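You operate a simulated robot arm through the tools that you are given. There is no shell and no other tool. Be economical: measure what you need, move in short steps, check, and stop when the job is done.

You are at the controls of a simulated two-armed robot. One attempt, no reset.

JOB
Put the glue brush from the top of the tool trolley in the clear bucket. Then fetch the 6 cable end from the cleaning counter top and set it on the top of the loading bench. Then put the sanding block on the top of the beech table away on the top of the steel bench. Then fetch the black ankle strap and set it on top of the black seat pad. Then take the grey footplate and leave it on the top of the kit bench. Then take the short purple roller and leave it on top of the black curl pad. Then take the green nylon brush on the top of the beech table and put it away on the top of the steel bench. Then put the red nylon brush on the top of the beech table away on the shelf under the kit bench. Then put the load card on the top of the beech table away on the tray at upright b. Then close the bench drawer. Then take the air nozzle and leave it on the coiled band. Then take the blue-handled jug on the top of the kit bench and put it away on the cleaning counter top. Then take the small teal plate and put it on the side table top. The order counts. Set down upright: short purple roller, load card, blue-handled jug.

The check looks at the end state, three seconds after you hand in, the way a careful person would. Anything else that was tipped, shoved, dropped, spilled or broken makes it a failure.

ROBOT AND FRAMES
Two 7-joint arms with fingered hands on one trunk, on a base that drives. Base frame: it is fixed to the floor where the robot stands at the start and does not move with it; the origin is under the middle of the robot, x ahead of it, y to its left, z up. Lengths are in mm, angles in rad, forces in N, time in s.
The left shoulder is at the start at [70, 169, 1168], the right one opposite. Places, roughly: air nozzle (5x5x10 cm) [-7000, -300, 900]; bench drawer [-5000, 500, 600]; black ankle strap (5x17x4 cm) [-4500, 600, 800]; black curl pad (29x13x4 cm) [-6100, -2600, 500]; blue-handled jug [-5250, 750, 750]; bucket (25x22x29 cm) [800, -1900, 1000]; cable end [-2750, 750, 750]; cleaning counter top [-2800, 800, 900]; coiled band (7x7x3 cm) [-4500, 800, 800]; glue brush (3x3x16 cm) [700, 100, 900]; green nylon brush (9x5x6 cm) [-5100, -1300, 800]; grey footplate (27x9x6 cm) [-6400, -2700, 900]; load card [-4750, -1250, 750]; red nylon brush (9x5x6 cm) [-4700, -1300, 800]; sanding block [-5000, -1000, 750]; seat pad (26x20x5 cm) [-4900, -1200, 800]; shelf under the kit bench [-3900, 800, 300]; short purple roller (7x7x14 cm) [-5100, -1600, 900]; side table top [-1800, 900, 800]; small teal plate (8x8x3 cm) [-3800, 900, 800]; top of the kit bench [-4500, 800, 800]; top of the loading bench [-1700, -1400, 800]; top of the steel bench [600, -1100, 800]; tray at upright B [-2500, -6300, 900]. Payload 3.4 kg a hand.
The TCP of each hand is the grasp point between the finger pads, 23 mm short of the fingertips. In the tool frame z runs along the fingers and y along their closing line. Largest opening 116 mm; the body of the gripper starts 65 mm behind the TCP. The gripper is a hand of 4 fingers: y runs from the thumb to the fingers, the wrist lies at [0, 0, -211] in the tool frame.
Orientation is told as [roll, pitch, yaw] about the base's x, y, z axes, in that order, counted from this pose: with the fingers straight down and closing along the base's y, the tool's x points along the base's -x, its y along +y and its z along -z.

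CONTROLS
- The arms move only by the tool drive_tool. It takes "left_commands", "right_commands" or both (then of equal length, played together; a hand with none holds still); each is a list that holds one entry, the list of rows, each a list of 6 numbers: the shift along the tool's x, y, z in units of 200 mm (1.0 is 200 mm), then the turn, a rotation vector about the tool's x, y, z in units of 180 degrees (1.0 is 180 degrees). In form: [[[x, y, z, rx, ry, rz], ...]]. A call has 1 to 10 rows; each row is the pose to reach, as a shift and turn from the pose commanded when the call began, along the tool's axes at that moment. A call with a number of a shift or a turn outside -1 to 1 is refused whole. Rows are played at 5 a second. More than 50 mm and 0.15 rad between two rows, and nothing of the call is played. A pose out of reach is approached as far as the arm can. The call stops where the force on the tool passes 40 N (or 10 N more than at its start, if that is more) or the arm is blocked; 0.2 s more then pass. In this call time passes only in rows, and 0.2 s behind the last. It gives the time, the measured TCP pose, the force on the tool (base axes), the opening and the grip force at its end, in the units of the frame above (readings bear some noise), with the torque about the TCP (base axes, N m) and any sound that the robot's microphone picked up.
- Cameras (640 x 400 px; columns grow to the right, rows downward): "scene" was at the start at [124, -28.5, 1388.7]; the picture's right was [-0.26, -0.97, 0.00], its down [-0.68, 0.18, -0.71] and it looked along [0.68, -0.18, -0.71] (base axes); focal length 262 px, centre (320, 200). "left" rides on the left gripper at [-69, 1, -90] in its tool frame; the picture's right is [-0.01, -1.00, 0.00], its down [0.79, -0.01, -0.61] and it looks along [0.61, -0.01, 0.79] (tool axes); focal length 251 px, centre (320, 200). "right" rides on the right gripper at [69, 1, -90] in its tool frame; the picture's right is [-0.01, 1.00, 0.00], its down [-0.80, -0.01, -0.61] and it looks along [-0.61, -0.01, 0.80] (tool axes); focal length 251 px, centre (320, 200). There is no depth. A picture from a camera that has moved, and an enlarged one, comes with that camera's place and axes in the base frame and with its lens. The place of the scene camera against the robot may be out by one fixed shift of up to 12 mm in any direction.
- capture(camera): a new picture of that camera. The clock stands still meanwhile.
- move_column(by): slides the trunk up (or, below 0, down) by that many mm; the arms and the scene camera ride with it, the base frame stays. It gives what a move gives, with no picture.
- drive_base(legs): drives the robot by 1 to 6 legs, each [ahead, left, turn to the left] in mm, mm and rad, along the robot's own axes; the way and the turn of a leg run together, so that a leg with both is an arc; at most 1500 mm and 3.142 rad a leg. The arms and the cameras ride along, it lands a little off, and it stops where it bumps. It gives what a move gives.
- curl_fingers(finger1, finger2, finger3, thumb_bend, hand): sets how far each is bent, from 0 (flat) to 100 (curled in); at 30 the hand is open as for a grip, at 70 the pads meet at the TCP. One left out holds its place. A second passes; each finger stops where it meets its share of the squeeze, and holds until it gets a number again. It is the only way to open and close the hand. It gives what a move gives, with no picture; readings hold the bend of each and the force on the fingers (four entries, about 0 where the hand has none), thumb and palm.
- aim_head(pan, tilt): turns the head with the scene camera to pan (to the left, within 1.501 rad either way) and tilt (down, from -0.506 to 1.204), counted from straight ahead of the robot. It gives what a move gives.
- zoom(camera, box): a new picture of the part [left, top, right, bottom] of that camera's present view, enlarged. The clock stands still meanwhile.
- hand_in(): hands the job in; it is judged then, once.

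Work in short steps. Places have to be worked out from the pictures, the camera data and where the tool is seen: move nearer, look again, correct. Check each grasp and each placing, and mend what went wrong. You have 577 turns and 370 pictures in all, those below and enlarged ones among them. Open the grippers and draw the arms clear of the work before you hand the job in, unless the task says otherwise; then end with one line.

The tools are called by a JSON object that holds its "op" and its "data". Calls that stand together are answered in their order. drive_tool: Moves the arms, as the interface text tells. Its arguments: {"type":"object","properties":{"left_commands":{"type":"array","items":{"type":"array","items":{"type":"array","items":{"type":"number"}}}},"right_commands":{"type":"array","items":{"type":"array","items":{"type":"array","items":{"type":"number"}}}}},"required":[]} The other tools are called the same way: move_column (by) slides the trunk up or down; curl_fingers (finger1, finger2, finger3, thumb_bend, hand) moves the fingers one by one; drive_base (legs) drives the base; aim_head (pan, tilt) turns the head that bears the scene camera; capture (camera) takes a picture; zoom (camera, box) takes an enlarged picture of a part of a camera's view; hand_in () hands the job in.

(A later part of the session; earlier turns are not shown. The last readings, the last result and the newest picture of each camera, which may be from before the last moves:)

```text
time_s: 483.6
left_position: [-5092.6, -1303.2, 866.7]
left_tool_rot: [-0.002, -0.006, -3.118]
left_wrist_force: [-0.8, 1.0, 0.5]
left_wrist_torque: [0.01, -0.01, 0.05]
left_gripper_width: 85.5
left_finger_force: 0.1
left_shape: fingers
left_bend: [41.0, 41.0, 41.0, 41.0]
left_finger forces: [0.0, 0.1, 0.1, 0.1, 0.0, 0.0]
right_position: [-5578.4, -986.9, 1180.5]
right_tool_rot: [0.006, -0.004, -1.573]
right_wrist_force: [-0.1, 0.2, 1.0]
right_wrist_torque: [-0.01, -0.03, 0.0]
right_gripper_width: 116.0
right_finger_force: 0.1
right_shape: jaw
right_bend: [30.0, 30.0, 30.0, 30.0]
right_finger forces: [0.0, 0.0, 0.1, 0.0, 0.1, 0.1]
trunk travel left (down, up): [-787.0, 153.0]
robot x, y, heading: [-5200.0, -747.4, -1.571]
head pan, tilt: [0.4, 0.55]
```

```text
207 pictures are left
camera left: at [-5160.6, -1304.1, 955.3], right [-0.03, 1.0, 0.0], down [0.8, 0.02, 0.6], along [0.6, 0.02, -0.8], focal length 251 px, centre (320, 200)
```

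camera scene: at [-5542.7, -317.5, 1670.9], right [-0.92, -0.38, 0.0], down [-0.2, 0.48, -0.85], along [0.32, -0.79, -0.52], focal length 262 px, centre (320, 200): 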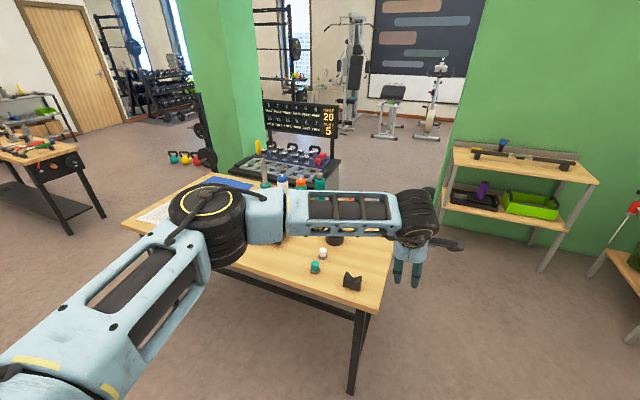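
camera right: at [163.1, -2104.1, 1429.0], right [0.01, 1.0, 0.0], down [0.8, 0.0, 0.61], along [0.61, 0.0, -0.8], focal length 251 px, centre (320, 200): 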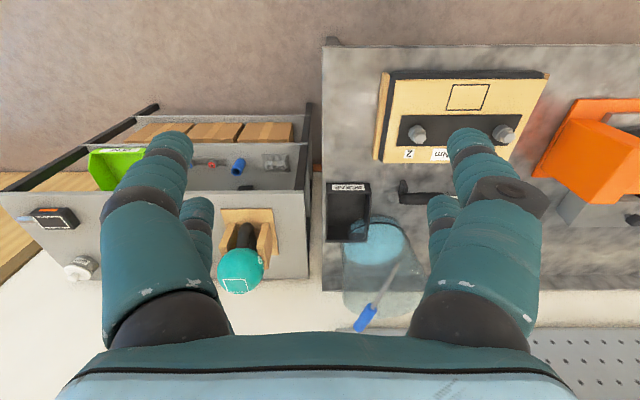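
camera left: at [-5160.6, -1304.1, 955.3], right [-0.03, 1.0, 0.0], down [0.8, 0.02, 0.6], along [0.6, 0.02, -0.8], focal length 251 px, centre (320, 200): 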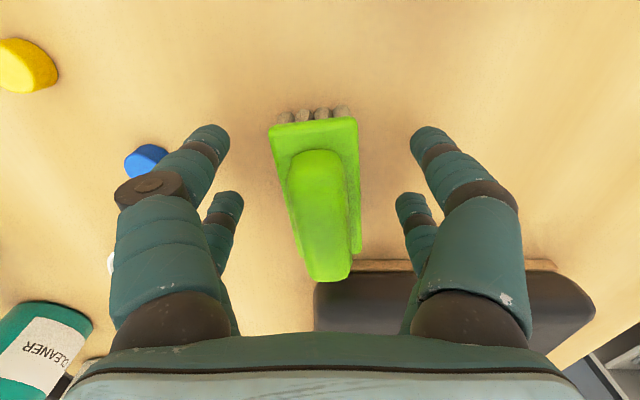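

Centred. Down 7 mm and close.

{"op": "drive_tool", "data": {"left_commands": [[[0, 0, 0.035, 0, 0, 0]]]}}

{"op": "curl_fingers", "data": {"hand": "left", "finger1": 66, "finger2": 66, "finger3": 66, "thumb_bend": 66}}

{"op": "move_column", "data": {"by": 100}}

{"op": "capture", "data": {"camera": "left"}}

```text
time_s: 484.0
left_position: [-5091.8, -1303.1, 856.7]
left_tool_rot: [-0.001, -0.004, -3.117]
left_wrist_force: [0.5, -0.2, 0.2]
left_wrist_torque: [-0.02, 0.04, -0.02]
left_gripper_width: 85.4
left_finger_force: 0.1
left_shape: fingers
left_bend: [41.0, 41.0, 41.0, 41.0]
left_finger forces: [0.0, 0.0, 0.0, 0.0, 0.0, 0.1]
right_position: [-5580.4, -986.6, 1180.3]
right_tool_rot: [0.004, -0.002, -1.572]
right_wrist_force: [0.5, 0.2, 0.5]
right_wrist_torque: [0.0, -0.02, 0.05]
right_gripper_width: 115.9
right_finger_force: 0.1
right_shape: jaw
right_bend: [30.0, 30.0, 30.0, 30.0]
right_finger forces: [0.1, 0.1, 0.0, 0.0, 0.0, 0.0]
trunk travel left (down, up): [-787.0, 153.0]
robot x, y, heading: [-5196.8, -745.5, -1.573]
head pan, tilt: [0.4, 0.55]
```

```text
time_s: 485.0
left_position: [-5093.0, -1302.8, 858.7]
left_tool_rot: [-0.002, -0.003, -3.119]
left_wrist_force: [0.0, -0.8, 0.5]
left_wrist_torque: [-0.02, 0.01, 0.0]
left_gripper_width: 38.2
left_finger_force: 14.6
left_shape: fingers
left_bend: [55.0, 57.0, 57.0, 59.0]
left_finger forces: [7.6, 6.2, 6.0, 0.0, 8.1, 0.1]
right_position: [-5578.4, -988.1, 1180.1]
right_tool_rot: [0.003, -0.004, -1.573]
right_wrist_force: [-0.5, -0.8, -0.1]
right_wrist_torque: [0.04, 0.01, 0.02]
right_gripper_width: 115.9
right_finger_force: 0.0
right_shape: jaw
right_bend: [30.0, 30.0, 30.0, 30.0]
right_finger forces: [0.0, 0.0, 0.0, 0.1, 0.0, 0.2]
trunk travel left (down, up): [-787.0, 153.0]
robot x, y, heading: [-5202.3, -742.9, -1.572]
head pan, tilt: [0.4, 0.55]
```

```text
time_s: 486.3
left_position: [-5091.1, -1302.5, 959.6]
left_tool_rot: [-0.001, -0.002, -3.119]
left_wrist_force: [0.3, 0.3, -0.9]
left_wrist_torque: [-0.01, -0.01, 0.02]
left_gripper_width: 38.3
left_finger_force: 13.9
left_shape: fingers
left_bend: [55.0, 57.0, 57.0, 59.0]
left_finger forces: [7.9, 6.3, 5.8, 0.0, 8.1, 0.0]
right_position: [-5578.8, -986.9, 1280.6]
right_tool_rot: [0.001, -0.003, -1.574]
right_wrist_force: [-0.4, 0.2, -0.1]
right_wrist_torque: [-0.02, 0.03, 0.0]
right_gripper_width: 115.9
right_finger_force: 0.1
right_shape: jaw
right_bend: [30.0, 30.0, 30.0, 30.0]
right_finger forces: [0.1, 0.1, 0.1, 0.0, 0.0, 0.0]
trunk travel left (down, up): [-887.0, 53.0]
robot x, y, heading: [-5194.4, -744.1, -1.573]
head pan, tilt: [0.4, 0.55]
```

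```text
206 pictures are left
camera left: at [-5160.6, -1303.9, 1048.1], right [-0.03, 1.0, 0.0], down [0.8, 0.02, 0.6], along [0.6, 0.02, -0.8], focal length 251 px, centre (320, 200)
```

left: 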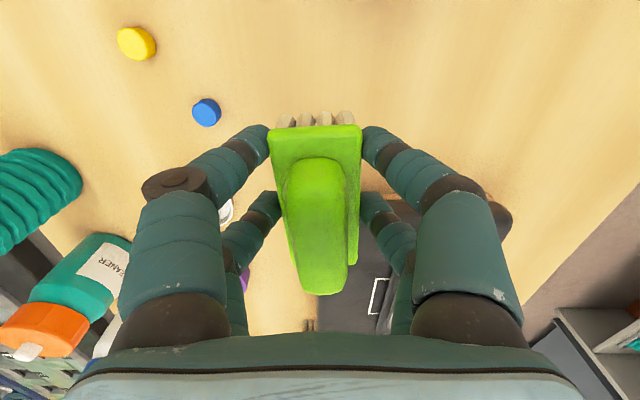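

Held. Raise and drive east toward the steel bench.

{"op": "move_column", "data": {"by": 50}}

{"op": "drive_tool", "data": {"left_commands": [[[0, 0, -0.2, 0, 0, 0], [0, 0, -0.35, 0, 0, 0]]]}}

{"op": "drive_base", "data": {"legs": [[-380, 0, 0], [0, 0, 1.573], [1500, 0, 0], [1500, 0, 0]]}}

```text
time_s: 487.2
left_position: [-5091.8, -1303.3, 1008.7]
left_tool_rot: [-0.001, -0.004, -3.118]
left_wrist_force: [-0.5, 0.1, -0.8]
left_wrist_torque: [0.02, 0.02, -0.02]
left_gripper_width: 37.9
left_finger_force: 14.2
left_shape: fingers
left_bend: [55.0, 57.0, 57.0, 59.0]
left_finger forces: [7.6, 6.3, 5.9, 0.0, 8.0, 0.0]
right_position: [-5580.0, -986.2, 1330.8]
right_tool_rot: [0.001, -0.002, -1.574]
right_wrist_force: [1.2, -0.5, -0.3]
right_wrist_torque: [0.0, 0.02, -0.01]
right_gripper_width: 116.0
right_finger_force: 0.1
right_shape: jaw
right_bend: [30.0, 30.0, 30.0, 30.0]
right_finger forces: [0.0, 0.0, 0.1, 0.0, 0.0, 0.0]
trunk travel left (down, up): [-937.0, 3.0]
robot x, y, heading: [-5195.3, -744.8, -1.568]
head pan, tilt: [0.4, 0.55]
```

```text
time_s: 487.8
left_position: [-5090.8, -1302.1, 1077.5]
left_tool_rot: [0.001, -0.003, -3.119]
left_wrist_force: [-0.3, 0.3, -0.4]
left_wrist_torque: [0.0, 0.02, 0.04]
left_gripper_width: 38.0
left_finger_force: 13.8
left_shape: fingers
left_bend: [55.0, 57.0, 57.0, 59.0]
left_finger forces: [7.8, 6.4, 6.1, 0.1, 8.1, 0.0]
right_position: [-5578.6, -986.8, 1330.9]
right_tool_rot: [0.002, -0.004, -1.573]
right_wrist_force: [-0.9, 0.5, -0.6]
right_wrist_torque: [-0.05, 0.02, 0.01]
right_gripper_width: 116.2
right_finger_force: 0.1
right_shape: jaw
right_bend: [30.0, 30.0, 30.0, 30.0]
right_finger forces: [0.0, 0.0, 0.1, 0.0, 0.1, 0.1]
trunk travel left (down, up): [-937.0, 3.0]
robot x, y, heading: [-5199.6, -747.6, -1.574]
head pan, tilt: [0.4, 0.55]
```

```text
time_s: 508.2
left_position: [-1643.6, -115.2, 1077.0]
left_tool_rot: [-0.001, -0.004, -1.501]
left_wrist_force: [-0.7, -0.3, -1.2]
left_wrist_torque: [0.01, 0.03, 0.0]
left_gripper_width: 38.1
left_finger_force: 13.6
left_shape: fingers
left_bend: [55.0, 57.0, 57.0, 59.0]
left_finger forces: [7.3, 6.1, 5.7, 0.1, 7.7, 0.1]
right_position: [-1936.3, -617.0, 1330.0]
right_tool_rot: [0.0, -0.004, 0.043]
right_wrist_force: [-0.3, -0.9, -0.1]
right_wrist_torque: [-0.02, -0.01, 0.03]
right_gripper_width: 116.2
right_finger_force: 0.1
right_shape: jaw
right_bend: [30.0, 30.0, 30.0, 30.0]
right_finger forces: [0.0, 0.0, 0.0, 0.1, 0.1, 0.0]
trunk travel left (down, up): [-937.0, 3.0]
robot x, y, heading: [-2193.3, -244.5, 0.041]
head pan, tilt: [0.4, 0.55]
```

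Continue with heading correction.

{"op": "drive_base", "data": {"legs": [[0, 0, -0.041], [1500, 0, 0], [400, 0, 0]]}}

{"op": "drive_base", "data": {"legs": [[0, -950, 0]]}}

```text
time_s: 518.2
left_position: [272.1, -145.8, 1078.6]
left_tool_rot: [-0.002, -0.002, -1.553]
left_wrist_force: [-0.4, 0.4, -0.6]
left_wrist_torque: [-0.03, 0.01, 0.02]
left_gripper_width: 37.7
left_finger_force: 13.6
left_shape: fingers
left_bend: [55.0, 57.0, 57.0, 59.0]
left_finger forces: [7.3, 6.1, 5.7, 0.0, 7.8, 0.1]
right_position: [-45.8, -632.7, 1330.2]
right_tool_rot: [0.001, -0.005, -0.006]
right_wrist_force: [0.1, 0.3, -0.1]
right_wrist_torque: [0.01, -0.03, -0.01]
right_gripper_width: 116.1
right_finger_force: 0.0
right_shape: jaw
right_bend: [30.0, 30.0, 30.0, 30.0]
right_finger forces: [0.0, 0.0, 0.0, 0.0, 0.1, 0.0]
trunk travel left (down, up): [-937.0, 3.0]
robot x, y, heading: [-281.1, -251.6, -0.005]
head pan, tilt: [0.4, 0.55]
```

```text
time_s: 523.1
left_position: [267.7, -1089.5, 1075.8]
left_tool_rot: [-0.003, -0.006, -1.558]
left_wrist_force: [-1.0, 0.3, -1.1]
left_wrist_torque: [-0.02, -0.02, -0.01]
left_gripper_width: 37.9
left_finger_force: 13.6
left_shape: fingers
left_bend: [55.0, 57.0, 57.0, 59.0]
left_finger forces: [7.4, 6.1, 5.7, 0.0, 7.7, 0.1]
right_position: [-54.0, -1575.0, 1330.2]
right_tool_rot: [0.001, -0.005, -0.011]
right_wrist_force: [-0.4, 0.6, 0.1]
right_wrist_torque: [-0.01, 0.01, -0.02]
right_gripper_width: 115.8
right_finger_force: 0.1
right_shape: jaw
right_bend: [30.0, 30.0, 30.0, 30.0]
right_finger forces: [0.1, 0.0, 0.0, 0.0, 0.0, 0.0]
trunk travel left (down, up): [-937.0, 3.0]
robot x, y, heading: [-293.7, -1193.6, -0.006]
head pan, tilt: [0.4, 0.55]
```

{"op": "drive_base", "data": {"legs": [[0, -955, 0.006], [45, 0, 0]]}}

{"op": "aim_head", "data": {"pan": 0.0, "tilt": 0.85}}

{"op": "capture", "data": {"camera": "scene"}}

{"op": "capture", "data": {"camera": "left"}}

```text
time_s: 528.5
left_position: [293.3, -2031.1, 1082.3]
left_tool_rot: [0.007, -0.005, -1.557]
left_wrist_force: [-0.4, 0.2, -1.1]
left_wrist_torque: [0.01, -0.04, -0.01]
left_gripper_width: 37.6
left_finger_force: 13.6
left_shape: fingers
left_bend: [55.0, 57.0, 57.0, 59.0]
left_finger forces: [7.2, 6.2, 5.8, 0.0, 7.7, 0.1]
right_position: [-28.5, -2517.4, 1332.6]
right_tool_rot: [0.001, -0.011, -0.015]
right_wrist_force: [-0.5, -0.7, -0.1]
right_wrist_torque: [0.01, -0.01, -0.01]
right_gripper_width: 115.7
right_finger_force: 0.1
right_shape: jaw
right_bend: [30.0, 30.0, 30.0, 30.0]
right_finger forces: [0.0, 0.0, 0.0, 0.1, 0.0, 0.0]
trunk travel left (down, up): [-937.0, 3.0]
robot x, y, heading: [-257.0, -2134.0, -0.014]
head pan, tilt: [0.4, 0.55]
```

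```text
time_s: 529.4
left_position: [302.7, -2030.9, 1076.7]
left_tool_rot: [-0.001, -0.004, -1.56]
left_wrist_force: [0.5, 0.0, -0.9]
left_wrist_torque: [-0.04, 0.02, 0.01]
left_gripper_width: 37.7
left_finger_force: 13.9
left_shape: fingers
left_bend: [55.0, 57.0, 57.0, 59.0]
left_finger forces: [7.2, 6.3, 5.8, 0.0, 7.7, 0.0]
right_position: [-18.7, -2516.4, 1330.1]
right_tool_rot: [0.002, -0.002, -0.013]
right_wrist_force: [0.1, -0.4, -0.2]
right_wrist_torque: [-0.03, 0.0, 0.0]
right_gripper_width: 116.0
right_finger_force: 0.1
right_shape: jaw
right_bend: [30.0, 30.0, 30.0, 30.0]
right_finger forces: [0.1, 0.0, 0.0, 0.0, 0.0, 0.1]
trunk travel left (down, up): [-937.0, 3.0]
robot x, y, heading: [-253.0, -2131.6, -0.007]
head pan, tilt: [0.0, 0.85]
```

```text
205 pictures are left
camera scene: at [-130.7, -2142.4, 1645.4], right [-0.01, -1.0, 0.0], down [-0.75, 0.01, -0.66], along [0.66, -0.01, -0.75], focal length 262 px, centre (320, 200)
```

scene: 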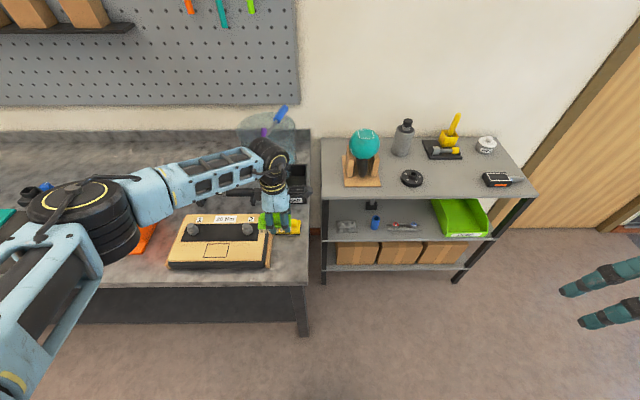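

```text
204 pictures are left
camera left: at [303.2, -2099.0, 1166.3], right [-1.0, -0.02, 0.0], down [-0.02, 0.8, 0.6], along [-0.01, 0.6, -0.8], focal length 251 px, centre (320, 200)
```

left: 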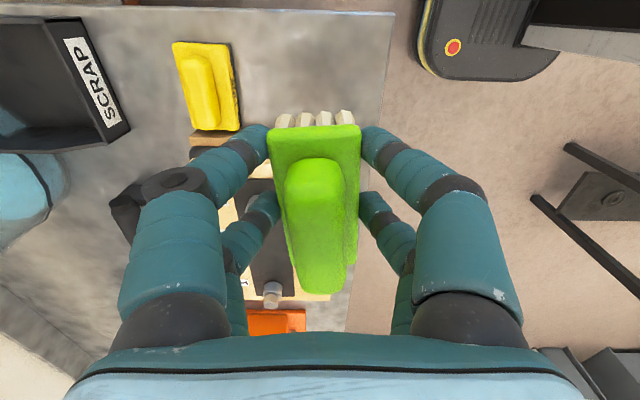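

Place at (303, -2042). Shift 10 mm, lower by trunk 165, then fine.

{"op": "drive_tool", "data": {"left_commands": [[[-0.055, 0, 0, 0, 0, 0]]]}}

{"op": "move_column", "data": {"by": -168}}

{"op": "capture", "data": {"camera": "left"}}

```text
time_s: 529.8
left_position: [301.4, -2043.2, 1078.3]
left_tool_rot: [0.001, -0.004, -1.559]
left_wrist_force: [-0.4, 0.1, -1.1]
left_wrist_torque: [-0.02, -0.04, 0.03]
left_gripper_width: 38.1
left_finger_force: 13.4
left_shape: fingers
left_bend: [55.0, 57.0, 57.0, 59.0]
left_finger forces: [7.3, 6.2, 5.8, 0.1, 7.8, 0.0]
right_position: [-21.3, -2517.1, 1331.1]
right_tool_rot: [0.003, -0.003, -0.015]
right_wrist_force: [-0.5, 0.0, -0.5]
right_wrist_torque: [0.0, 0.0, -0.04]
right_gripper_width: 115.9
right_finger_force: 0.0
right_shape: jaw
right_bend: [30.0, 30.0, 30.0, 30.0]
right_finger forces: [0.0, 0.1, 0.1, 0.0, 0.0, 0.1]
trunk travel left (down, up): [-937.0, 3.0]
robot x, y, heading: [-255.7, -2133.0, -0.014]
head pan, tilt: [0.0, 0.85]
```

```text
time_s: 531.7
left_position: [302.0, -2043.1, 910.0]
left_tool_rot: [-0.002, -0.002, -1.56]
left_wrist_force: [-0.6, -0.7, -1.0]
left_wrist_torque: [-0.02, 0.01, -0.02]
left_gripper_width: 38.1
left_finger_force: 13.3
left_shape: fingers
left_bend: [55.0, 57.0, 57.0, 59.0]
left_finger forces: [7.3, 6.2, 5.7, 0.1, 7.6, 0.0]
right_position: [-18.3, -2517.2, 1162.6]
right_tool_rot: [0.003, -0.003, -0.013]
right_wrist_force: [-0.4, -1.2, 0.0]
right_wrist_torque: [-0.02, 0.01, 0.01]
right_gripper_width: 115.8
right_finger_force: 0.0
right_shape: jaw
right_bend: [30.0, 30.0, 30.0, 30.0]
right_finger forces: [0.0, 0.1, 0.0, 0.0, 0.0, 0.1]
trunk travel left (down, up): [-769.0, 171.0]
robot x, y, heading: [-257.5, -2133.5, -0.014]
head pan, tilt: [0.0, 0.85]
```

```text
203 pictures are left
camera left: at [302.6, -2109.5, 999.5], right [-1.0, -0.02, 0.0], down [-0.02, 0.8, 0.6], along [-0.01, 0.6, -0.8], focal length 251 px, centre (320, 200)
```

left: 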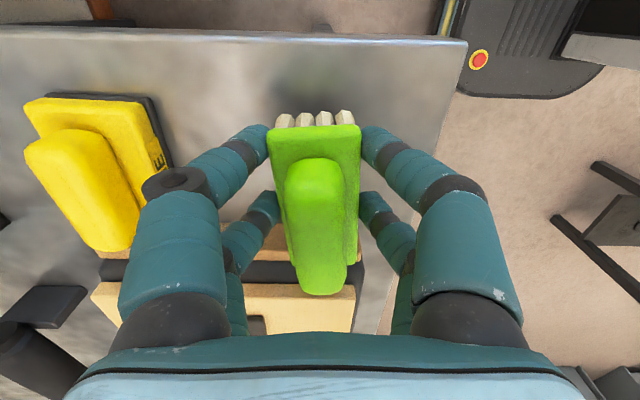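

Clear. Lower to contact.

{"op": "drive_tool", "data": {"left_commands": [[[0, 0, 0.04, 0, 0, 0], [0, 0, 0.085, 0, 0, 0]]]}}

{"op": "drive_tool", "data": {"left_commands": [[[0, 0, 0.03, 0, 0, 0]]]}}

```text
time_s: 532.3
left_position: [302.6, -2041.4, 893.0]
left_tool_rot: [-0.001, -0.003, -1.559]
left_wrist_force: [-0.3, 0.6, -1.1]
left_wrist_torque: [-0.01, 0.0, 0.0]
left_gripper_width: 37.6
left_finger_force: 13.7
left_shape: fingers
left_bend: [55.0, 57.0, 57.0, 59.0]
left_finger forces: [7.2, 6.1, 5.7, 0.0, 7.8, 0.0]
right_position: [-18.0, -2516.7, 1163.5]
right_tool_rot: [0.002, -0.004, -0.013]
right_wrist_force: [0.6, -0.5, -0.1]
right_wrist_torque: [-0.02, -0.01, -0.02]
right_gripper_width: 116.2
right_finger_force: 0.0
right_shape: jaw
right_bend: [30.0, 30.0, 30.0, 30.0]
right_finger forces: [0.0, 0.0, 0.0, 0.0, 0.0, 0.0]
trunk travel left (down, up): [-769.0, 171.0]
robot x, y, heading: [-255.3, -2136.1, -0.012]
head pan, tilt: [0.0, 0.85]
```

```text
time_s: 532.7
left_position: [302.7, -2041.3, 887.3]
left_tool_rot: [-0.001, -0.006, -1.561]
left_wrist_force: [-0.1, 0.4, 1.6]
left_wrist_torque: [0.02, -0.05, 0.03]
left_gripper_width: 37.8
left_finger_force: 14.6
left_shape: fingers
left_bend: [55.0, 57.0, 57.0, 59.0]
left_finger forces: [7.4, 6.8, 6.0, 0.0, 7.8, 0.0]
right_position: [-19.6, -2516.4, 1162.3]
right_tool_rot: [0.001, -0.004, -0.013]
right_wrist_force: [-0.6, 0.9, 0.5]
right_wrist_torque: [0.0, 0.04, 0.02]
right_gripper_width: 116.0
right_finger_force: 0.1
right_shape: jaw
right_bend: [30.0, 30.0, 30.0, 30.0]
right_finger forces: [0.0, 0.1, 0.1, 0.0, 0.1, 0.1]
trunk travel left (down, up): [-769.0, 171.0]
robot x, y, heading: [-253.2, -2135.9, -0.007]
head pan, tilt: [0.0, 0.85]
```

Just touching. Release, raise, check.

{"op": "curl_fingers", "data": {"hand": "left", "finger1": 42, "finger2": 42, "finger3": 42, "thumb_bend": 42}}

{"op": "move_column", "data": {"by": 165}}

{"op": "capture", "data": {"camera": "left"}}

```text
time_s: 533.7
left_position: [302.7, -2041.7, 887.1]
left_tool_rot: [-0.002, -0.003, -1.557]
left_wrist_force: [-0.8, 0.2, 0.2]
left_wrist_torque: [0.01, 0.0, 0.01]
left_gripper_width: 81.4
left_finger_force: 0.1
left_shape: fingers
left_bend: [42.0, 42.0, 42.0, 42.0]
left_finger forces: [0.0, 0.0, 0.1, 0.0, 0.0, 0.1]
right_position: [-18.9, -2516.6, 1162.8]
right_tool_rot: [0.001, -0.003, -0.013]
right_wrist_force: [0.7, 0.7, 0.1]
right_wrist_torque: [0.03, -0.03, 0.04]
right_gripper_width: 116.0
right_finger_force: 0.1
right_shape: jaw
right_bend: [30.0, 30.0, 30.0, 30.0]
right_finger forces: [0.1, 0.0, 0.0, 0.0, 0.1, 0.0]
trunk travel left (down, up): [-769.0, 171.0]
robot x, y, heading: [-255.9, -2130.7, -0.009]
head pan, tilt: [0.0, 0.85]
```

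```text
time_s: 535.6
left_position: [302.1, -2042.2, 1051.4]
left_tool_rot: [-0.002, -0.004, -1.56]
left_wrist_force: [-0.2, -0.4, -0.1]
left_wrist_torque: [0.0, 0.01, -0.01]
left_gripper_width: 81.4
left_finger_force: 0.0
left_shape: fingers
left_bend: [42.0, 42.0, 42.0, 42.0]
left_finger forces: [0.1, 0.0, 0.0, 0.1, 0.0, 0.0]
right_position: [-17.7, -2518.0, 1327.0]
right_tool_rot: [0.001, -0.005, -0.013]
right_wrist_force: [-0.2, 0.3, -0.1]
right_wrist_torque: [-0.02, 0.0, -0.03]
right_gripper_width: 116.0
right_finger_force: 0.0
right_shape: jaw
right_bend: [30.0, 30.0, 30.0, 30.0]
right_finger forces: [0.0, 0.0, 0.0, 0.0, 0.1, 0.0]
trunk travel left (down, up): [-934.0, 6.0]
robot x, y, heading: [-254.3, -2134.4, -0.008]
head pan, tilt: [0.0, 0.85]
```

```text
202 pictures are left
camera left: at [302.8, -2109.1, 1141.6], right [-1.0, -0.02, 0.0], down [-0.02, 0.8, 0.6], along [-0.01, 0.6, -0.8], focal length 251 px, centre (320, 200)
```

left: 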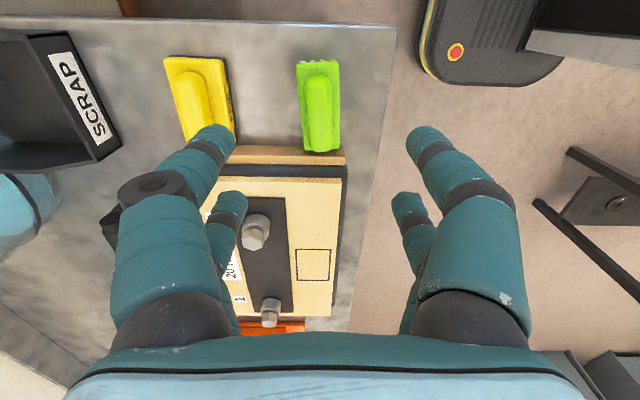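

Both are fine. Task 8: the red nylon brush (≈(-4700, -1300)). Drive back west.

{"op": "drive_base", "data": {"legs": [[-60, 0, 0], [0, 1500, 0], [0, 400, 0], [0, 0, -1.565], [0, -1500, 0], [0, -1500, 0]]}}

```text
time_s: 563.4
left_position: [-3146.6, -740.3, 1051.7]
left_tool_rot: [-0.002, -0.005, -3.123]
left_wrist_force: [1.0, 0.1, 0.2]
left_wrist_torque: [0.0, 0.02, -0.01]
left_gripper_width: 81.6
left_finger_force: 0.0
left_shape: fingers
left_bend: [42.0, 42.0, 42.0, 42.0]
left_finger forces: [0.0, 0.0, 0.0, 0.0, 0.0, 0.1]
right_position: [-3623.4, -424.0, 1328.0]
right_tool_rot: [0.002, -0.003, -1.577]
right_wrist_force: [-0.3, -0.1, 0.5]
right_wrist_torque: [0.03, -0.02, -0.02]
right_gripper_width: 116.0
right_finger_force: 0.1
right_shape: jaw
right_bend: [30.0, 30.0, 30.0, 30.0]
right_finger forces: [0.1, 0.1, 0.0, 0.1, 0.1, 0.0]
trunk travel left (down, up): [-934.0, 6.0]
robot x, y, heading: [-3240.2, -186.7, -1.571]
head pan, tilt: [0.0, 0.85]
```

{"op": "drive_base", "data": {"legs": [[0, -1500, 0], [0, -45, 0], [520, 0, 0]]}}

{"op": "capture", "data": {"camera": "left"}}

```text
time_s: 574.1
left_position: [-4695.4, -1260.0, 1052.3]
left_tool_rot: [-0.001, -0.005, -3.104]
left_wrist_force: [0.2, 0.2, 0.4]
left_wrist_torque: [0.0, -0.03, -0.01]
left_gripper_width: 81.3
left_finger_force: 0.1
left_shape: fingers
left_bend: [42.0, 42.0, 42.0, 42.0]
left_finger forces: [0.0, 0.0, 0.0, 0.1, 0.0, 0.0]
right_position: [-5179.4, -951.4, 1328.1]
right_tool_rot: [0.002, -0.006, -1.559]
right_wrist_force: [0.0, 0.1, 0.3]
right_wrist_torque: [-0.02, 0.01, -0.01]
right_gripper_width: 116.1
right_finger_force: 0.1
right_shape: jaw
right_bend: [30.0, 30.0, 30.0, 30.0]
right_finger forces: [0.1, 0.0, 0.0, 0.0, 0.1, 0.1]
trunk travel left (down, up): [-934.0, 6.0]
robot x, y, heading: [-4800.6, -707.3, -1.557]
head pan, tilt: [0.0, 0.85]
```

```text
201 pictures are left
camera left: at [-4764.9, -1262.3, 1142.6], right [-0.05, 1.0, 0.0], down [0.8, 0.04, 0.6], along [0.6, 0.03, -0.8], focal length 251 px, centre (320, 200)
```

left: 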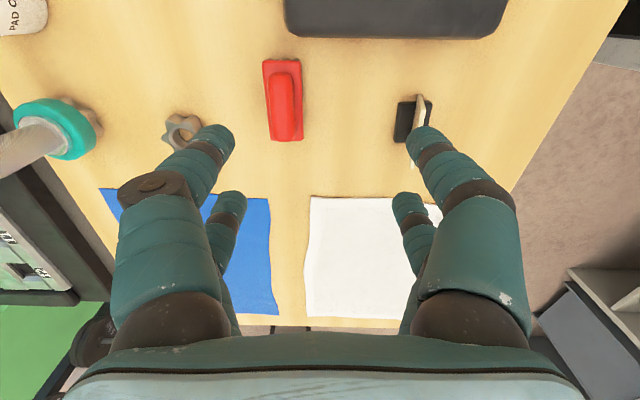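

Red brush ≈(-4690, -1296). Base 38 mm ahead, lower 145.

{"op": "drive_base", "data": {"legs": [[38, 0, -0.013]]}}

{"op": "move_column", "data": {"by": -145}}

{"op": "capture", "data": {"camera": "left"}}

```text
time_s: 574.9
left_position: [-4703.3, -1294.9, 1056.7]
left_tool_rot: [0.006, -0.005, -3.116]
left_wrist_force: [-0.5, 0.2, 0.9]
left_wrist_torque: [-0.03, 0.03, 0.04]
left_gripper_width: 81.6
left_finger_force: 0.0
left_shape: fingers
left_bend: [42.0, 42.0, 42.0, 42.0]
left_finger forces: [0.0, 0.0, 0.1, 0.1, 0.0, 0.0]
right_position: [-5181.2, -976.7, 1329.4]
right_tool_rot: [0.003, -0.01, -1.573]
right_wrist_force: [-0.6, 0.5, -0.4]
right_wrist_torque: [-0.07, 0.03, -0.02]
right_gripper_width: 116.1
right_finger_force: 0.1
right_shape: jaw
right_bend: [30.0, 30.0, 30.0, 30.0]
right_finger forces: [0.1, 0.0, 0.0, 0.0, 0.0, 0.0]
trunk travel left (down, up): [-934.0, 6.0]
robot x, y, heading: [-4798.1, -742.9, -1.569]
head pan, tilt: [0.0, 0.85]
```

```text
time_s: 576.6
left_position: [-4702.7, -1301.8, 907.3]
left_tool_rot: [-0.001, -0.006, -3.117]
left_wrist_force: [0.2, 0.4, 0.9]
left_wrist_torque: [-0.03, -0.02, 0.01]
left_gripper_width: 81.4
left_finger_force: 0.1
left_shape: fingers
left_bend: [42.0, 42.0, 42.0, 42.0]
left_finger forces: [0.0, 0.1, 0.0, 0.1, 0.0, 0.0]
right_position: [-5181.7, -986.3, 1182.8]
right_tool_rot: [0.001, -0.003, -1.574]
right_wrist_force: [-0.2, 0.2, -0.4]
right_wrist_torque: [-0.02, 0.0, 0.03]
right_gripper_width: 115.9
right_finger_force: 0.1
right_shape: jaw
right_bend: [30.0, 30.0, 30.0, 30.0]
right_finger forces: [0.0, 0.0, 0.1, 0.1, 0.1, 0.0]
trunk travel left (down, up): [-789.0, 151.0]
robot x, y, heading: [-4804.7, -744.9, -1.573]
head pan, tilt: [0.0, 0.85]
```

```text
200 pictures are left
camera left: at [-4772.2, -1302.3, 996.9], right [-0.03, 1.0, 0.0], down [0.8, 0.03, 0.6], along [0.6, 0.02, -0.8], focal length 251 px, centre (320, 200)
```

left: 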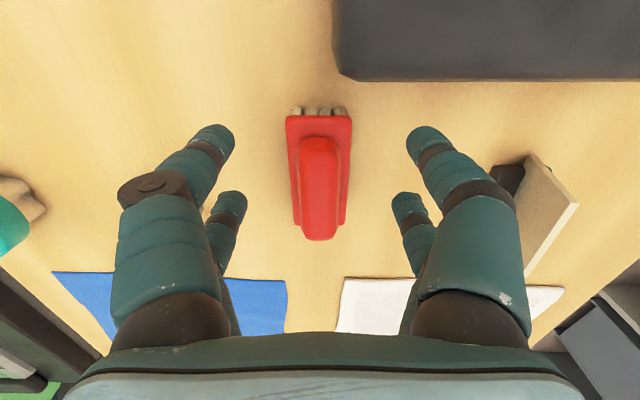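

Centred except 10 mm in x. Lower to z≈858 and close.

{"op": "drive_tool", "data": {"left_commands": [[[0.05, 0, 0.1, 0, 0, 0], [0.05, 0, 0.2, 0, 0, 0], [0.05, 0, 0.245, 0, 0, 0]]]}}

{"op": "curl_fingers", "data": {"hand": "left", "finger1": 66, "finger2": 66, "finger3": 66, "thumb_bend": 66}}

{"op": "move_column", "data": {"by": 145}}

{"op": "capture", "data": {"camera": "left"}}

```text
time_s: 577.4
left_position: [-4693.5, -1302.7, 856.8]
left_tool_rot: [0.001, -0.003, -3.117]
left_wrist_force: [0.0, 0.0, -0.2]
left_wrist_torque: [0.01, 0.0, 0.01]
left_gripper_width: 81.8
left_finger_force: 0.1
left_shape: fingers
left_bend: [42.0, 42.0, 42.0, 42.0]
left_finger forces: [0.0, 0.1, 0.1, 0.0, 0.0, 0.0]
right_position: [-5182.7, -985.4, 1181.4]
right_tool_rot: [0.004, -0.004, -1.572]
right_wrist_force: [0.5, -0.1, 0.7]
right_wrist_torque: [0.03, -0.03, 0.02]
right_gripper_width: 115.8
right_finger_force: 0.0
right_shape: jaw
right_bend: [30.0, 30.0, 30.0, 30.0]
right_finger forces: [0.0, 0.0, 0.0, 0.1, 0.1, 0.1]
trunk travel left (down, up): [-789.0, 151.0]
robot x, y, heading: [-4797.5, -743.2, -1.57]
head pan, tilt: [0.0, 0.85]
```

```text
time_s: 578.4
left_position: [-4693.4, -1301.0, 857.7]
left_tool_rot: [-0.001, -0.003, -3.118]
left_wrist_force: [-0.2, 0.3, 0.6]
left_wrist_torque: [0.02, 0.01, -0.01]
left_gripper_width: 38.1
left_finger_force: 14.6
left_shape: fingers
left_bend: [56.0, 56.0, 58.0, 59.0]
left_finger forces: [7.3, 6.6, 5.7, 0.0, 8.6, 0.0]
right_position: [-5181.5, -986.9, 1182.8]
right_tool_rot: [0.001, -0.004, -1.573]
right_wrist_force: [0.7, 0.0, 0.0]
right_wrist_torque: [0.0, 0.03, 0.0]
right_gripper_width: 116.1
right_finger_force: 0.0
right_shape: jaw
right_bend: [30.0, 30.0, 30.0, 30.0]
right_finger forces: [0.0, 0.0, 0.0, 0.0, 0.0, 0.0]
trunk travel left (down, up): [-789.0, 151.0]
robot x, y, heading: [-4800.4, -742.0, -1.567]
head pan, tilt: [0.0, 0.85]
```

```text
time_s: 580.1
left_position: [-4693.4, -1300.6, 1002.0]
left_tool_rot: [-0.003, -0.004, -3.115]
left_wrist_force: [-0.2, 0.6, -1.1]
left_wrist_torque: [-0.02, 0.01, 0.01]
left_gripper_width: 37.9
left_finger_force: 14.7
left_shape: fingers
left_bend: [56.0, 56.0, 58.0, 59.0]
left_finger forces: [7.3, 6.7, 5.5, 0.0, 8.6, 0.1]
right_position: [-5180.9, -986.3, 1326.6]
right_tool_rot: [0.002, -0.002, -1.572]
right_wrist_force: [0.4, -0.2, -1.1]
right_wrist_torque: [-0.02, 0.0, 0.02]
right_gripper_width: 115.8
right_finger_force: 0.0
right_shape: jaw
right_bend: [30.0, 30.0, 30.0, 30.0]
right_finger forces: [0.0, 0.0, 0.0, 0.0, 0.1, 0.1]
trunk travel left (down, up): [-934.0, 6.0]
robot x, y, heading: [-4804.3, -738.7, -1.569]
head pan, tilt: [0.0, 0.85]
```

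```text
199 pictures are left
camera left: at [-4762.5, -1302.9, 1092.4], right [-0.03, 1.0, 0.0], down [0.8, 0.03, 0.6], along [0.6, 0.02, -0.8], focal length 251 px, centre (320, 200)
```

left: 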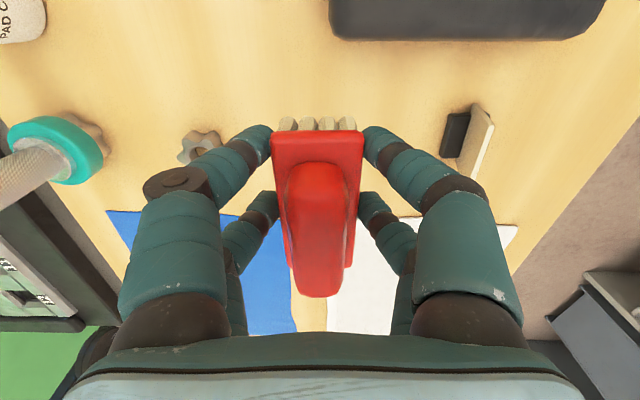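

Held. Turn around to the kit bench and go to x≈-3840.

{"op": "drive_base", "data": {"legs": [[-480, 0, 0], [0, 0, 3.138], [0, -965, 0]]}}

{"op": "move_column", "data": {"by": -400}}

{"op": "aim_head", "data": {"pan": 0.0, "tilt": 0.6}}

{"op": "capture", "data": {"camera": "scene"}}

```text
time_s: 594.9
left_position: [-3960.1, 294.6, 1002.0]
left_tool_rot: [-0.002, -0.006, 0.035]
left_wrist_force: [-1.0, 0.4, -0.6]
left_wrist_torque: [0.02, -0.04, -0.01]
left_gripper_width: 37.2
left_finger_force: 13.4
left_shape: fingers
left_bend: [56.0, 57.0, 58.0, 59.0]
left_finger forces: [6.8, 6.3, 5.2, 0.1, 7.9, 0.0]
right_position: [-3467.8, -15.6, 1327.8]
right_tool_rot: [0.003, -0.002, 1.58]
right_wrist_force: [0.3, 0.6, 0.1]
right_wrist_torque: [0.02, -0.02, -0.02]
right_gripper_width: 116.0
right_finger_force: 0.1
right_shape: jaw
right_bend: [30.0, 30.0, 30.0, 30.0]
right_finger forces: [0.1, 0.0, 0.0, 0.1, 0.0, 0.0]
trunk travel left (down, up): [-934.0, 6.0]
robot x, y, heading: [-3845.1, -262.7, 1.583]
head pan, tilt: [0.0, 0.85]
```

```text
time_s: 598.8
left_position: [-3958.3, 295.4, 602.8]
left_tool_rot: [-0.002, -0.005, 0.035]
left_wrist_force: [-0.1, -0.5, -1.2]
left_wrist_torque: [-0.01, 0.01, -0.02]
left_gripper_width: 37.0
left_finger_force: 12.7
left_shape: fingers
left_bend: [56.0, 57.0, 58.0, 59.0]
left_finger forces: [6.8, 6.3, 5.2, 0.0, 8.0, 0.0]
right_position: [-3467.8, -15.5, 928.2]
right_tool_rot: [0.002, -0.004, 1.579]
right_wrist_force: [-0.7, 0.4, 0.0]
right_wrist_torque: [0.0, -0.03, -0.01]
right_gripper_width: 115.7
right_finger_force: 0.1
right_shape: jaw
right_bend: [30.0, 30.0, 30.0, 30.0]
right_finger forces: [0.0, 0.0, 0.0, 0.0, 0.0, 0.1]
trunk travel left (down, up): [-534.0, 406.0]
robot x, y, heading: [-3846.0, -260.0, 1.58]
head pan, tilt: [0.0, 0.85]
```

```text
time_s: 599.5
left_position: [-3958.8, 294.5, 601.9]
left_tool_rot: [-0.002, -0.003, 0.035]
left_wrist_force: [0.8, -0.1, -1.2]
left_wrist_torque: [-0.02, -0.04, 0.03]
left_gripper_width: 37.4
left_finger_force: 13.0
left_shape: fingers
left_bend: [56.0, 57.0, 58.0, 59.0]
left_finger forces: [6.8, 6.4, 5.2, 0.0, 7.9, 0.0]
right_position: [-3467.0, -14.3, 927.8]
right_tool_rot: [0.001, -0.004, 1.579]
right_wrist_force: [0.0, 0.3, 0.6]
right_wrist_torque: [0.02, -0.01, 0.01]
right_gripper_width: 115.9
right_finger_force: 0.0
right_shape: jaw
right_bend: [30.0, 30.0, 30.0, 30.0]
right_finger forces: [0.1, 0.0, 0.0, 0.1, 0.1, 0.0]
trunk travel left (down, up): [-534.0, 406.0]
robot x, y, heading: [-3844.5, -259.4, 1.578]
head pan, tilt: [0.0, 0.6]
```

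```text
198 pictures are left
camera scene: at [-3851.2, -130.0, 1263.4], right [1.0, 0.01, 0.0], down [0.01, -0.57, -0.82], along [-0.01, 0.82, -0.57], focal length 262 px, centre (320, 200)
```

scene: 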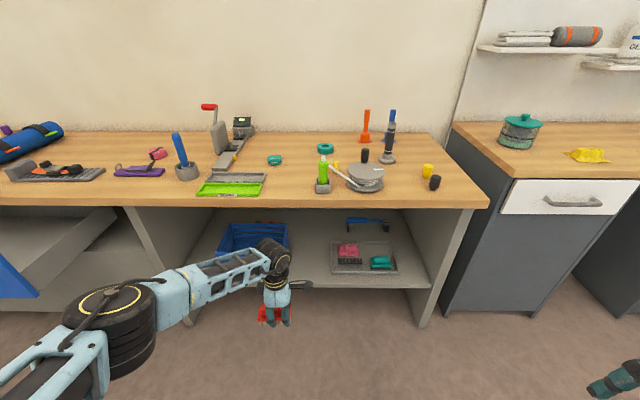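

There's a free gap between the blue crate and the tray on the shelf, x -3999…-3813 at y≈680. I lower, align to x≈-3906 and drive in 350 mm.

{"op": "move_column", "data": {"by": -165}}

{"op": "drive_base", "data": {"legs": [[0, -50, -0.007], [230, 0, 0]]}}

{"op": "capture", "data": {"camera": "scene"}}

{"op": "capture", "data": {"camera": "left"}}

```text
time_s: 601.4
left_position: [-3958.0, 295.1, 437.3]
left_tool_rot: [-0.003, -0.005, 0.036]
left_wrist_force: [0.7, 0.0, -0.4]
left_wrist_torque: [-0.02, -0.04, 0.02]
left_gripper_width: 37.5
left_finger_force: 12.8
left_shape: fingers
left_bend: [56.0, 57.0, 58.0, 59.0]
left_finger forces: [6.8, 6.4, 5.2, 0.0, 7.9, 0.0]
right_position: [-3467.0, -14.8, 762.2]
right_tool_rot: [0.002, -0.004, 1.58]
right_wrist_force: [0.1, 0.1, -1.0]
right_wrist_torque: [0.0, 0.01, 0.02]
right_gripper_width: 115.9
right_finger_force: 0.1
right_shape: jaw
right_bend: [30.0, 30.0, 30.0, 30.0]
right_finger forces: [0.1, 0.2, 0.1, 0.0, 0.0, 0.0]
trunk travel left (down, up): [-369.0, 571.0]
robot x, y, heading: [-3842.9, -260.7, 1.584]
head pan, tilt: [0.0, 0.6]
```

```text
time_s: 603.7
left_position: [-3911.9, 527.8, 437.6]
left_tool_rot: [-0.001, -0.002, 0.035]
left_wrist_force: [0.7, 0.2, -1.6]
left_wrist_torque: [0.02, -0.04, -0.01]
left_gripper_width: 37.4
left_finger_force: 13.5
left_shape: fingers
left_bend: [56.0, 57.0, 58.0, 59.0]
left_finger forces: [6.8, 6.3, 5.2, 0.0, 7.9, 0.0]
right_position: [-3419.0, 219.1, 762.2]
right_tool_rot: [0.002, -0.003, 1.58]
right_wrist_force: [-0.2, 0.3, 0.8]
right_wrist_torque: [0.03, 0.0, 0.01]
right_gripper_width: 115.8
right_finger_force: 0.1
right_shape: jaw
right_bend: [30.0, 30.0, 30.0, 30.0]
right_finger forces: [0.0, 0.0, 0.1, 0.0, 0.0, 0.0]
trunk travel left (down, up): [-369.0, 571.0]
robot x, y, heading: [-3798.2, -24.4, 1.581]
head pan, tilt: [0.0, 0.6]
```

```text
197 pictures are left
camera scene: at [-3803.7, 104.4, 1098.3], right [1.0, 0.01, 0.0], down [0.01, -0.57, -0.82], along [-0.01, 0.82, -0.57], focal length 262 px, centre (320, 200)
```

scene: 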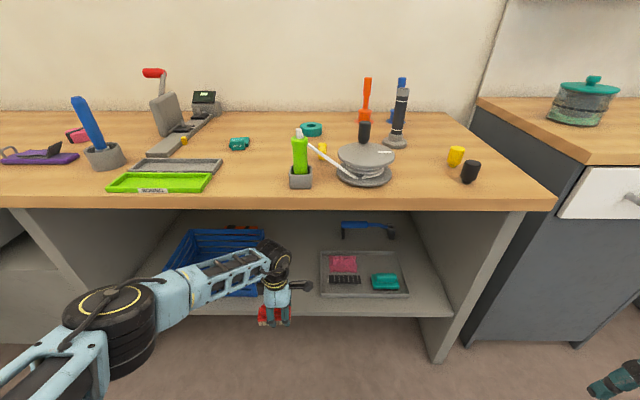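

```text
196 pictures are left
camera left: at [-3844.3, 533.2, 527.0], right [0.04, -1.0, 0.0], down [-0.8, -0.03, 0.6], along [-0.6, -0.03, -0.8], focal length 251 px, centre (320, 200)
```

left: 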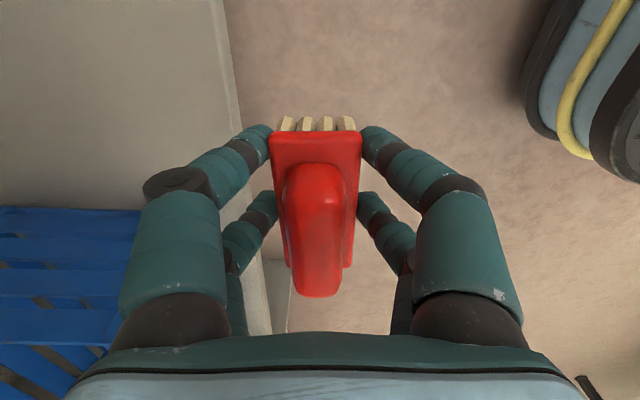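

Shelf z works out ≈306 with front edge ≈605; gap centre x≈-3915. Drive 160 mm further in and lower.

{"op": "drive_base", "data": {"legs": [[160, 0, -0.01]]}}

{"op": "move_column", "data": {"by": -60}}

{"op": "capture", "data": {"camera": "left"}}

{"op": "capture", "data": {"camera": "scene"}}

```text
time_s: 605.1
left_position: [-3905.8, 687.9, 437.1]
left_tool_rot: [0.0, -0.004, 0.023]
left_wrist_force: [0.2, 1.0, -0.8]
left_wrist_torque: [-0.01, 0.0, -0.01]
left_gripper_width: 37.4
left_finger_force: 13.1
left_shape: fingers
left_bend: [56.0, 57.0, 58.0, 59.0]
left_finger forces: [6.7, 6.2, 5.2, 0.0, 7.8, 0.1]
right_position: [-3417.5, 371.4, 762.8]
right_tool_rot: [0.001, -0.002, 1.568]
right_wrist_force: [-0.5, 0.4, -0.5]
right_wrist_torque: [-0.01, -0.01, 0.01]
right_gripper_width: 115.7
right_finger_force: 0.0
right_shape: jaw
right_bend: [30.0, 30.0, 30.0, 30.0]
right_finger forces: [0.1, 0.0, 0.0, 0.0, 0.0, 0.0]
trunk travel left (down, up): [-369.0, 571.0]
robot x, y, heading: [-3800.0, 128.5, 1.572]
head pan, tilt: [0.0, 0.6]
```

```text
time_s: 606.1
left_position: [-3905.7, 687.4, 378.2]
left_tool_rot: [-0.002, -0.003, 0.022]
left_wrist_force: [0.3, -0.3, -1.2]
left_wrist_torque: [0.02, -0.02, 0.0]
left_gripper_width: 37.2
left_finger_force: 12.8
left_shape: fingers
left_bend: [56.0, 57.0, 58.0, 59.0]
left_finger forces: [6.7, 6.3, 5.2, 0.1, 7.9, 0.0]
right_position: [-3417.5, 370.4, 703.1]
right_tool_rot: [0.002, -0.005, 1.568]
right_wrist_force: [-0.2, -0.3, 0.3]
right_wrist_torque: [-0.01, -0.05, 0.02]
right_gripper_width: 115.9
right_finger_force: 0.0
right_shape: jaw
right_bend: [30.0, 30.0, 30.0, 30.0]
right_finger forces: [0.1, 0.0, 0.1, 0.0, 0.0, 0.0]
trunk travel left (down, up): [-309.0, 631.0]
robot x, y, heading: [-3797.0, 132.4, 1.572]
head pan, tilt: [0.0, 0.6]
```

```text
195 pictures are left
camera left: at [-3838.6, 690.6, 467.5], right [0.03, -1.0, 0.0], down [-0.8, -0.02, 0.6], along [-0.6, -0.02, -0.8], focal length 251 px, centre (320, 200)
```

left: 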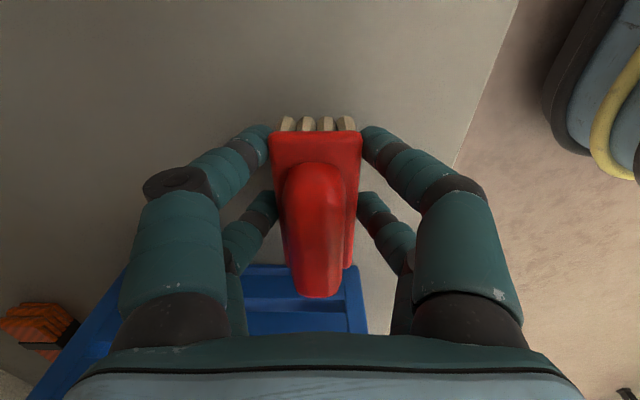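

```text
194 pictures are left
camera scene: at [-3803.0, 260.7, 1038.4], right [1.0, 0.0, 0.0], down [0.0, -0.56, -0.83], along [0.0, 0.83, -0.56], focal length 262 px, centre (320, 200)
```

scene: 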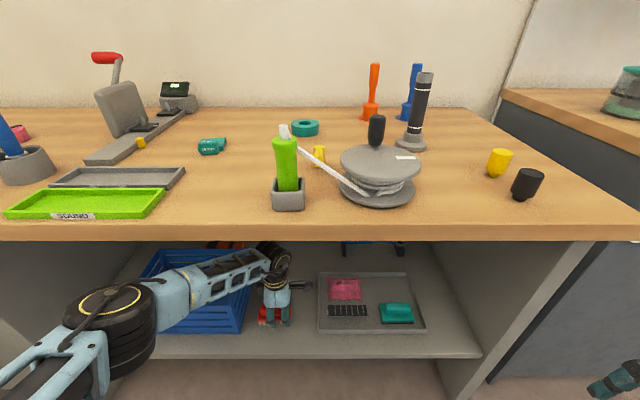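

Good clearance from crate and tray. Lower to the shelf.

{"op": "move_column", "data": {"by": -25}}

{"op": "drive_tool", "data": {"left_commands": [[[0, 0, 0.025, 0, 0, 0]]]}}

```text
time_s: 606.8
left_position: [-3905.4, 686.5, 356.4]
left_tool_rot: [0.005, -0.006, 0.024]
left_wrist_force: [-0.2, 1.4, 24.5]
left_wrist_torque: [0.08, -0.05, -0.04]
left_gripper_width: 38.0
left_finger_force: 17.1
left_shape: fingers
left_bend: [58.0, 59.0, 60.0, 60.0]
left_finger forces: [8.8, 8.5, 6.6, 0.0, 10.1, 0.0]
right_position: [-3417.5, 368.7, 677.6]
right_tool_rot: [0.002, -0.007, 1.569]
right_wrist_force: [0.0, 0.7, -0.2]
right_wrist_torque: [0.01, 0.01, -0.01]
right_gripper_width: 115.8
right_finger_force: 0.0
right_shape: jaw
right_bend: [30.0, 30.0, 30.0, 30.0]
right_finger forces: [0.0, 0.0, 0.0, 0.1, 0.0, 0.0]
trunk travel left (down, up): [-284.0, 656.0]
robot x, y, heading: [-3798.7, 128.1, 1.57]
head pan, tilt: [0.0, 0.6]
```

```text
time_s: 607.3
left_position: [-3905.2, 689.8, 353.6]
left_tool_rot: [0.008, -0.005, 0.024]
left_wrist_force: [-2.4, -4.5, 27.5]
left_wrist_torque: [-0.41, 0.07, -0.04]
left_gripper_width: 37.9
left_finger_force: 22.2
left_shape: fingers
left_bend: [58.0, 59.0, 61.0, 60.0]
left_finger forces: [7.7, 7.4, 14.3, 0.0, 14.6, 0.1]
right_position: [-3417.4, 369.9, 677.3]
right_tool_rot: [0.003, -0.007, 1.568]
right_wrist_force: [-0.4, -0.3, 0.8]
right_wrist_torque: [0.01, -0.01, -0.03]
right_gripper_width: 115.8
right_finger_force: 0.1
right_shape: jaw
right_bend: [30.0, 30.0, 30.0, 30.0]
right_finger forces: [0.0, 0.0, 0.0, 0.0, 0.0, 0.1]
trunk travel left (down, up): [-284.0, 656.0]
robot x, y, heading: [-3795.9, 130.2, 1.565]
head pan, tilt: [0.0, 0.6]
stopped in row 1 (left hand): the force on the tool passed its limit (the readings are from after the stop); the commanded pose is now the measured one
```

It's on the shelf, pressed. Ease up 6 mm and release.

{"op": "move_column", "data": {"by": 5}}

{"op": "curl_fingers", "data": {"hand": "left", "finger1": 42, "finger2": 42, "finger3": 42, "thumb_bend": 42}}

{"op": "move_column", "data": {"by": 70}}

{"op": "capture", "data": {"camera": "left"}}

```text
time_s: 607.9
left_position: [-3904.9, 688.1, 354.2]
left_tool_rot: [0.003, -0.003, 0.022]
left_wrist_force: [-0.6, -1.3, 9.2]
left_wrist_torque: [0.01, -0.03, 0.01]
left_gripper_width: 37.9
left_finger_force: 15.8
left_shape: fingers
left_bend: [57.0, 58.0, 60.0, 60.0]
left_finger forces: [7.8, 7.6, 6.3, 0.2, 9.5, 0.1]
right_position: [-3417.6, 370.8, 681.7]
right_tool_rot: [0.004, -0.005, 1.567]
right_wrist_force: [-1.0, 0.1, -0.3]
right_wrist_torque: [0.0, 0.0, -0.01]
right_gripper_width: 116.2
right_finger_force: 0.0
right_shape: jaw
right_bend: [30.0, 30.0, 30.0, 30.0]
right_finger forces: [0.0, 0.0, 0.0, 0.0, 0.1, 0.0]
trunk travel left (down, up): [-289.0, 651.0]
robot x, y, heading: [-3800.9, 130.6, 1.573]
head pan, tilt: [0.0, 0.6]
```

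```text
time_s: 608.9
left_position: [-3905.1, 688.4, 353.7]
left_tool_rot: [0.0, -0.005, 0.022]
left_wrist_force: [-0.5, -0.5, 0.1]
left_wrist_torque: [-0.03, 0.03, 0.02]
left_gripper_width: 81.5
left_finger_force: 0.0
left_shape: fingers
left_bend: [42.0, 42.0, 42.0, 42.0]
left_finger forces: [0.0, 0.0, 0.1, 0.0, 0.0, 0.0]
right_position: [-3415.7, 372.1, 683.2]
right_tool_rot: [0.002, -0.004, 1.569]
right_wrist_force: [-0.7, 0.2, -0.5]
right_wrist_torque: [-0.01, 0.0, 0.0]
right_gripper_width: 115.9
right_finger_force: 0.1
right_shape: jaw
right_bend: [30.0, 30.0, 30.0, 30.0]
right_finger forces: [0.0, 0.0, 0.0, 0.0, 0.1, 0.0]
trunk travel left (down, up): [-289.0, 651.0]
robot x, y, heading: [-3798.7, 128.3, 1.564]
head pan, tilt: [0.0, 0.6]
```

```text
time_s: 610.0
left_position: [-3904.5, 688.2, 423.8]
left_tool_rot: [0.001, -0.005, 0.025]
left_wrist_force: [-0.5, -0.1, -0.4]
left_wrist_torque: [-0.01, -0.03, 0.0]
left_gripper_width: 81.3
left_finger_force: 0.0
left_shape: fingers
left_bend: [42.0, 42.0, 42.0, 42.0]
left_finger forces: [0.0, 0.0, 0.1, 0.0, 0.1, 0.1]
right_position: [-3417.6, 371.4, 752.3]
right_tool_rot: [0.003, -0.002, 1.569]
right_wrist_force: [0.0, -0.2, -0.2]
right_wrist_torque: [-0.04, -0.02, -0.03]
right_gripper_width: 116.0
right_finger_force: 0.0
right_shape: jaw
right_bend: [30.0, 30.0, 30.0, 30.0]
right_finger forces: [0.0, 0.0, 0.1, 0.0, 0.1, 0.1]
trunk travel left (down, up): [-359.0, 581.0]
robot x, y, heading: [-3797.4, 130.2, 1.57]
head pan, tilt: [0.0, 0.6]
```

```text
193 pictures are left
camera left: at [-3838.2, 691.5, 513.8], right [0.03, -1.0, 0.0], down [-0.8, -0.03, 0.6], along [-0.6, -0.02, -0.8], focal length 251 px, centre (320, 200)
```

left: 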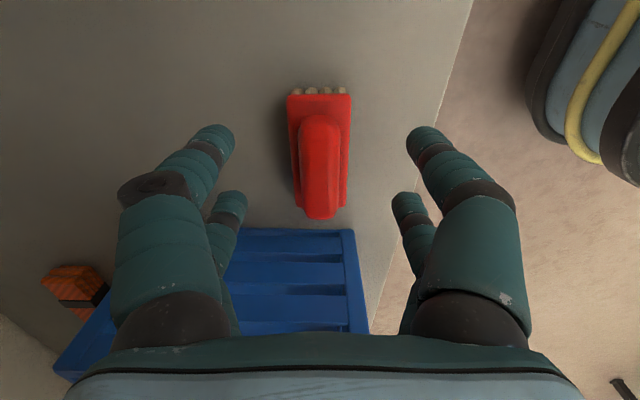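

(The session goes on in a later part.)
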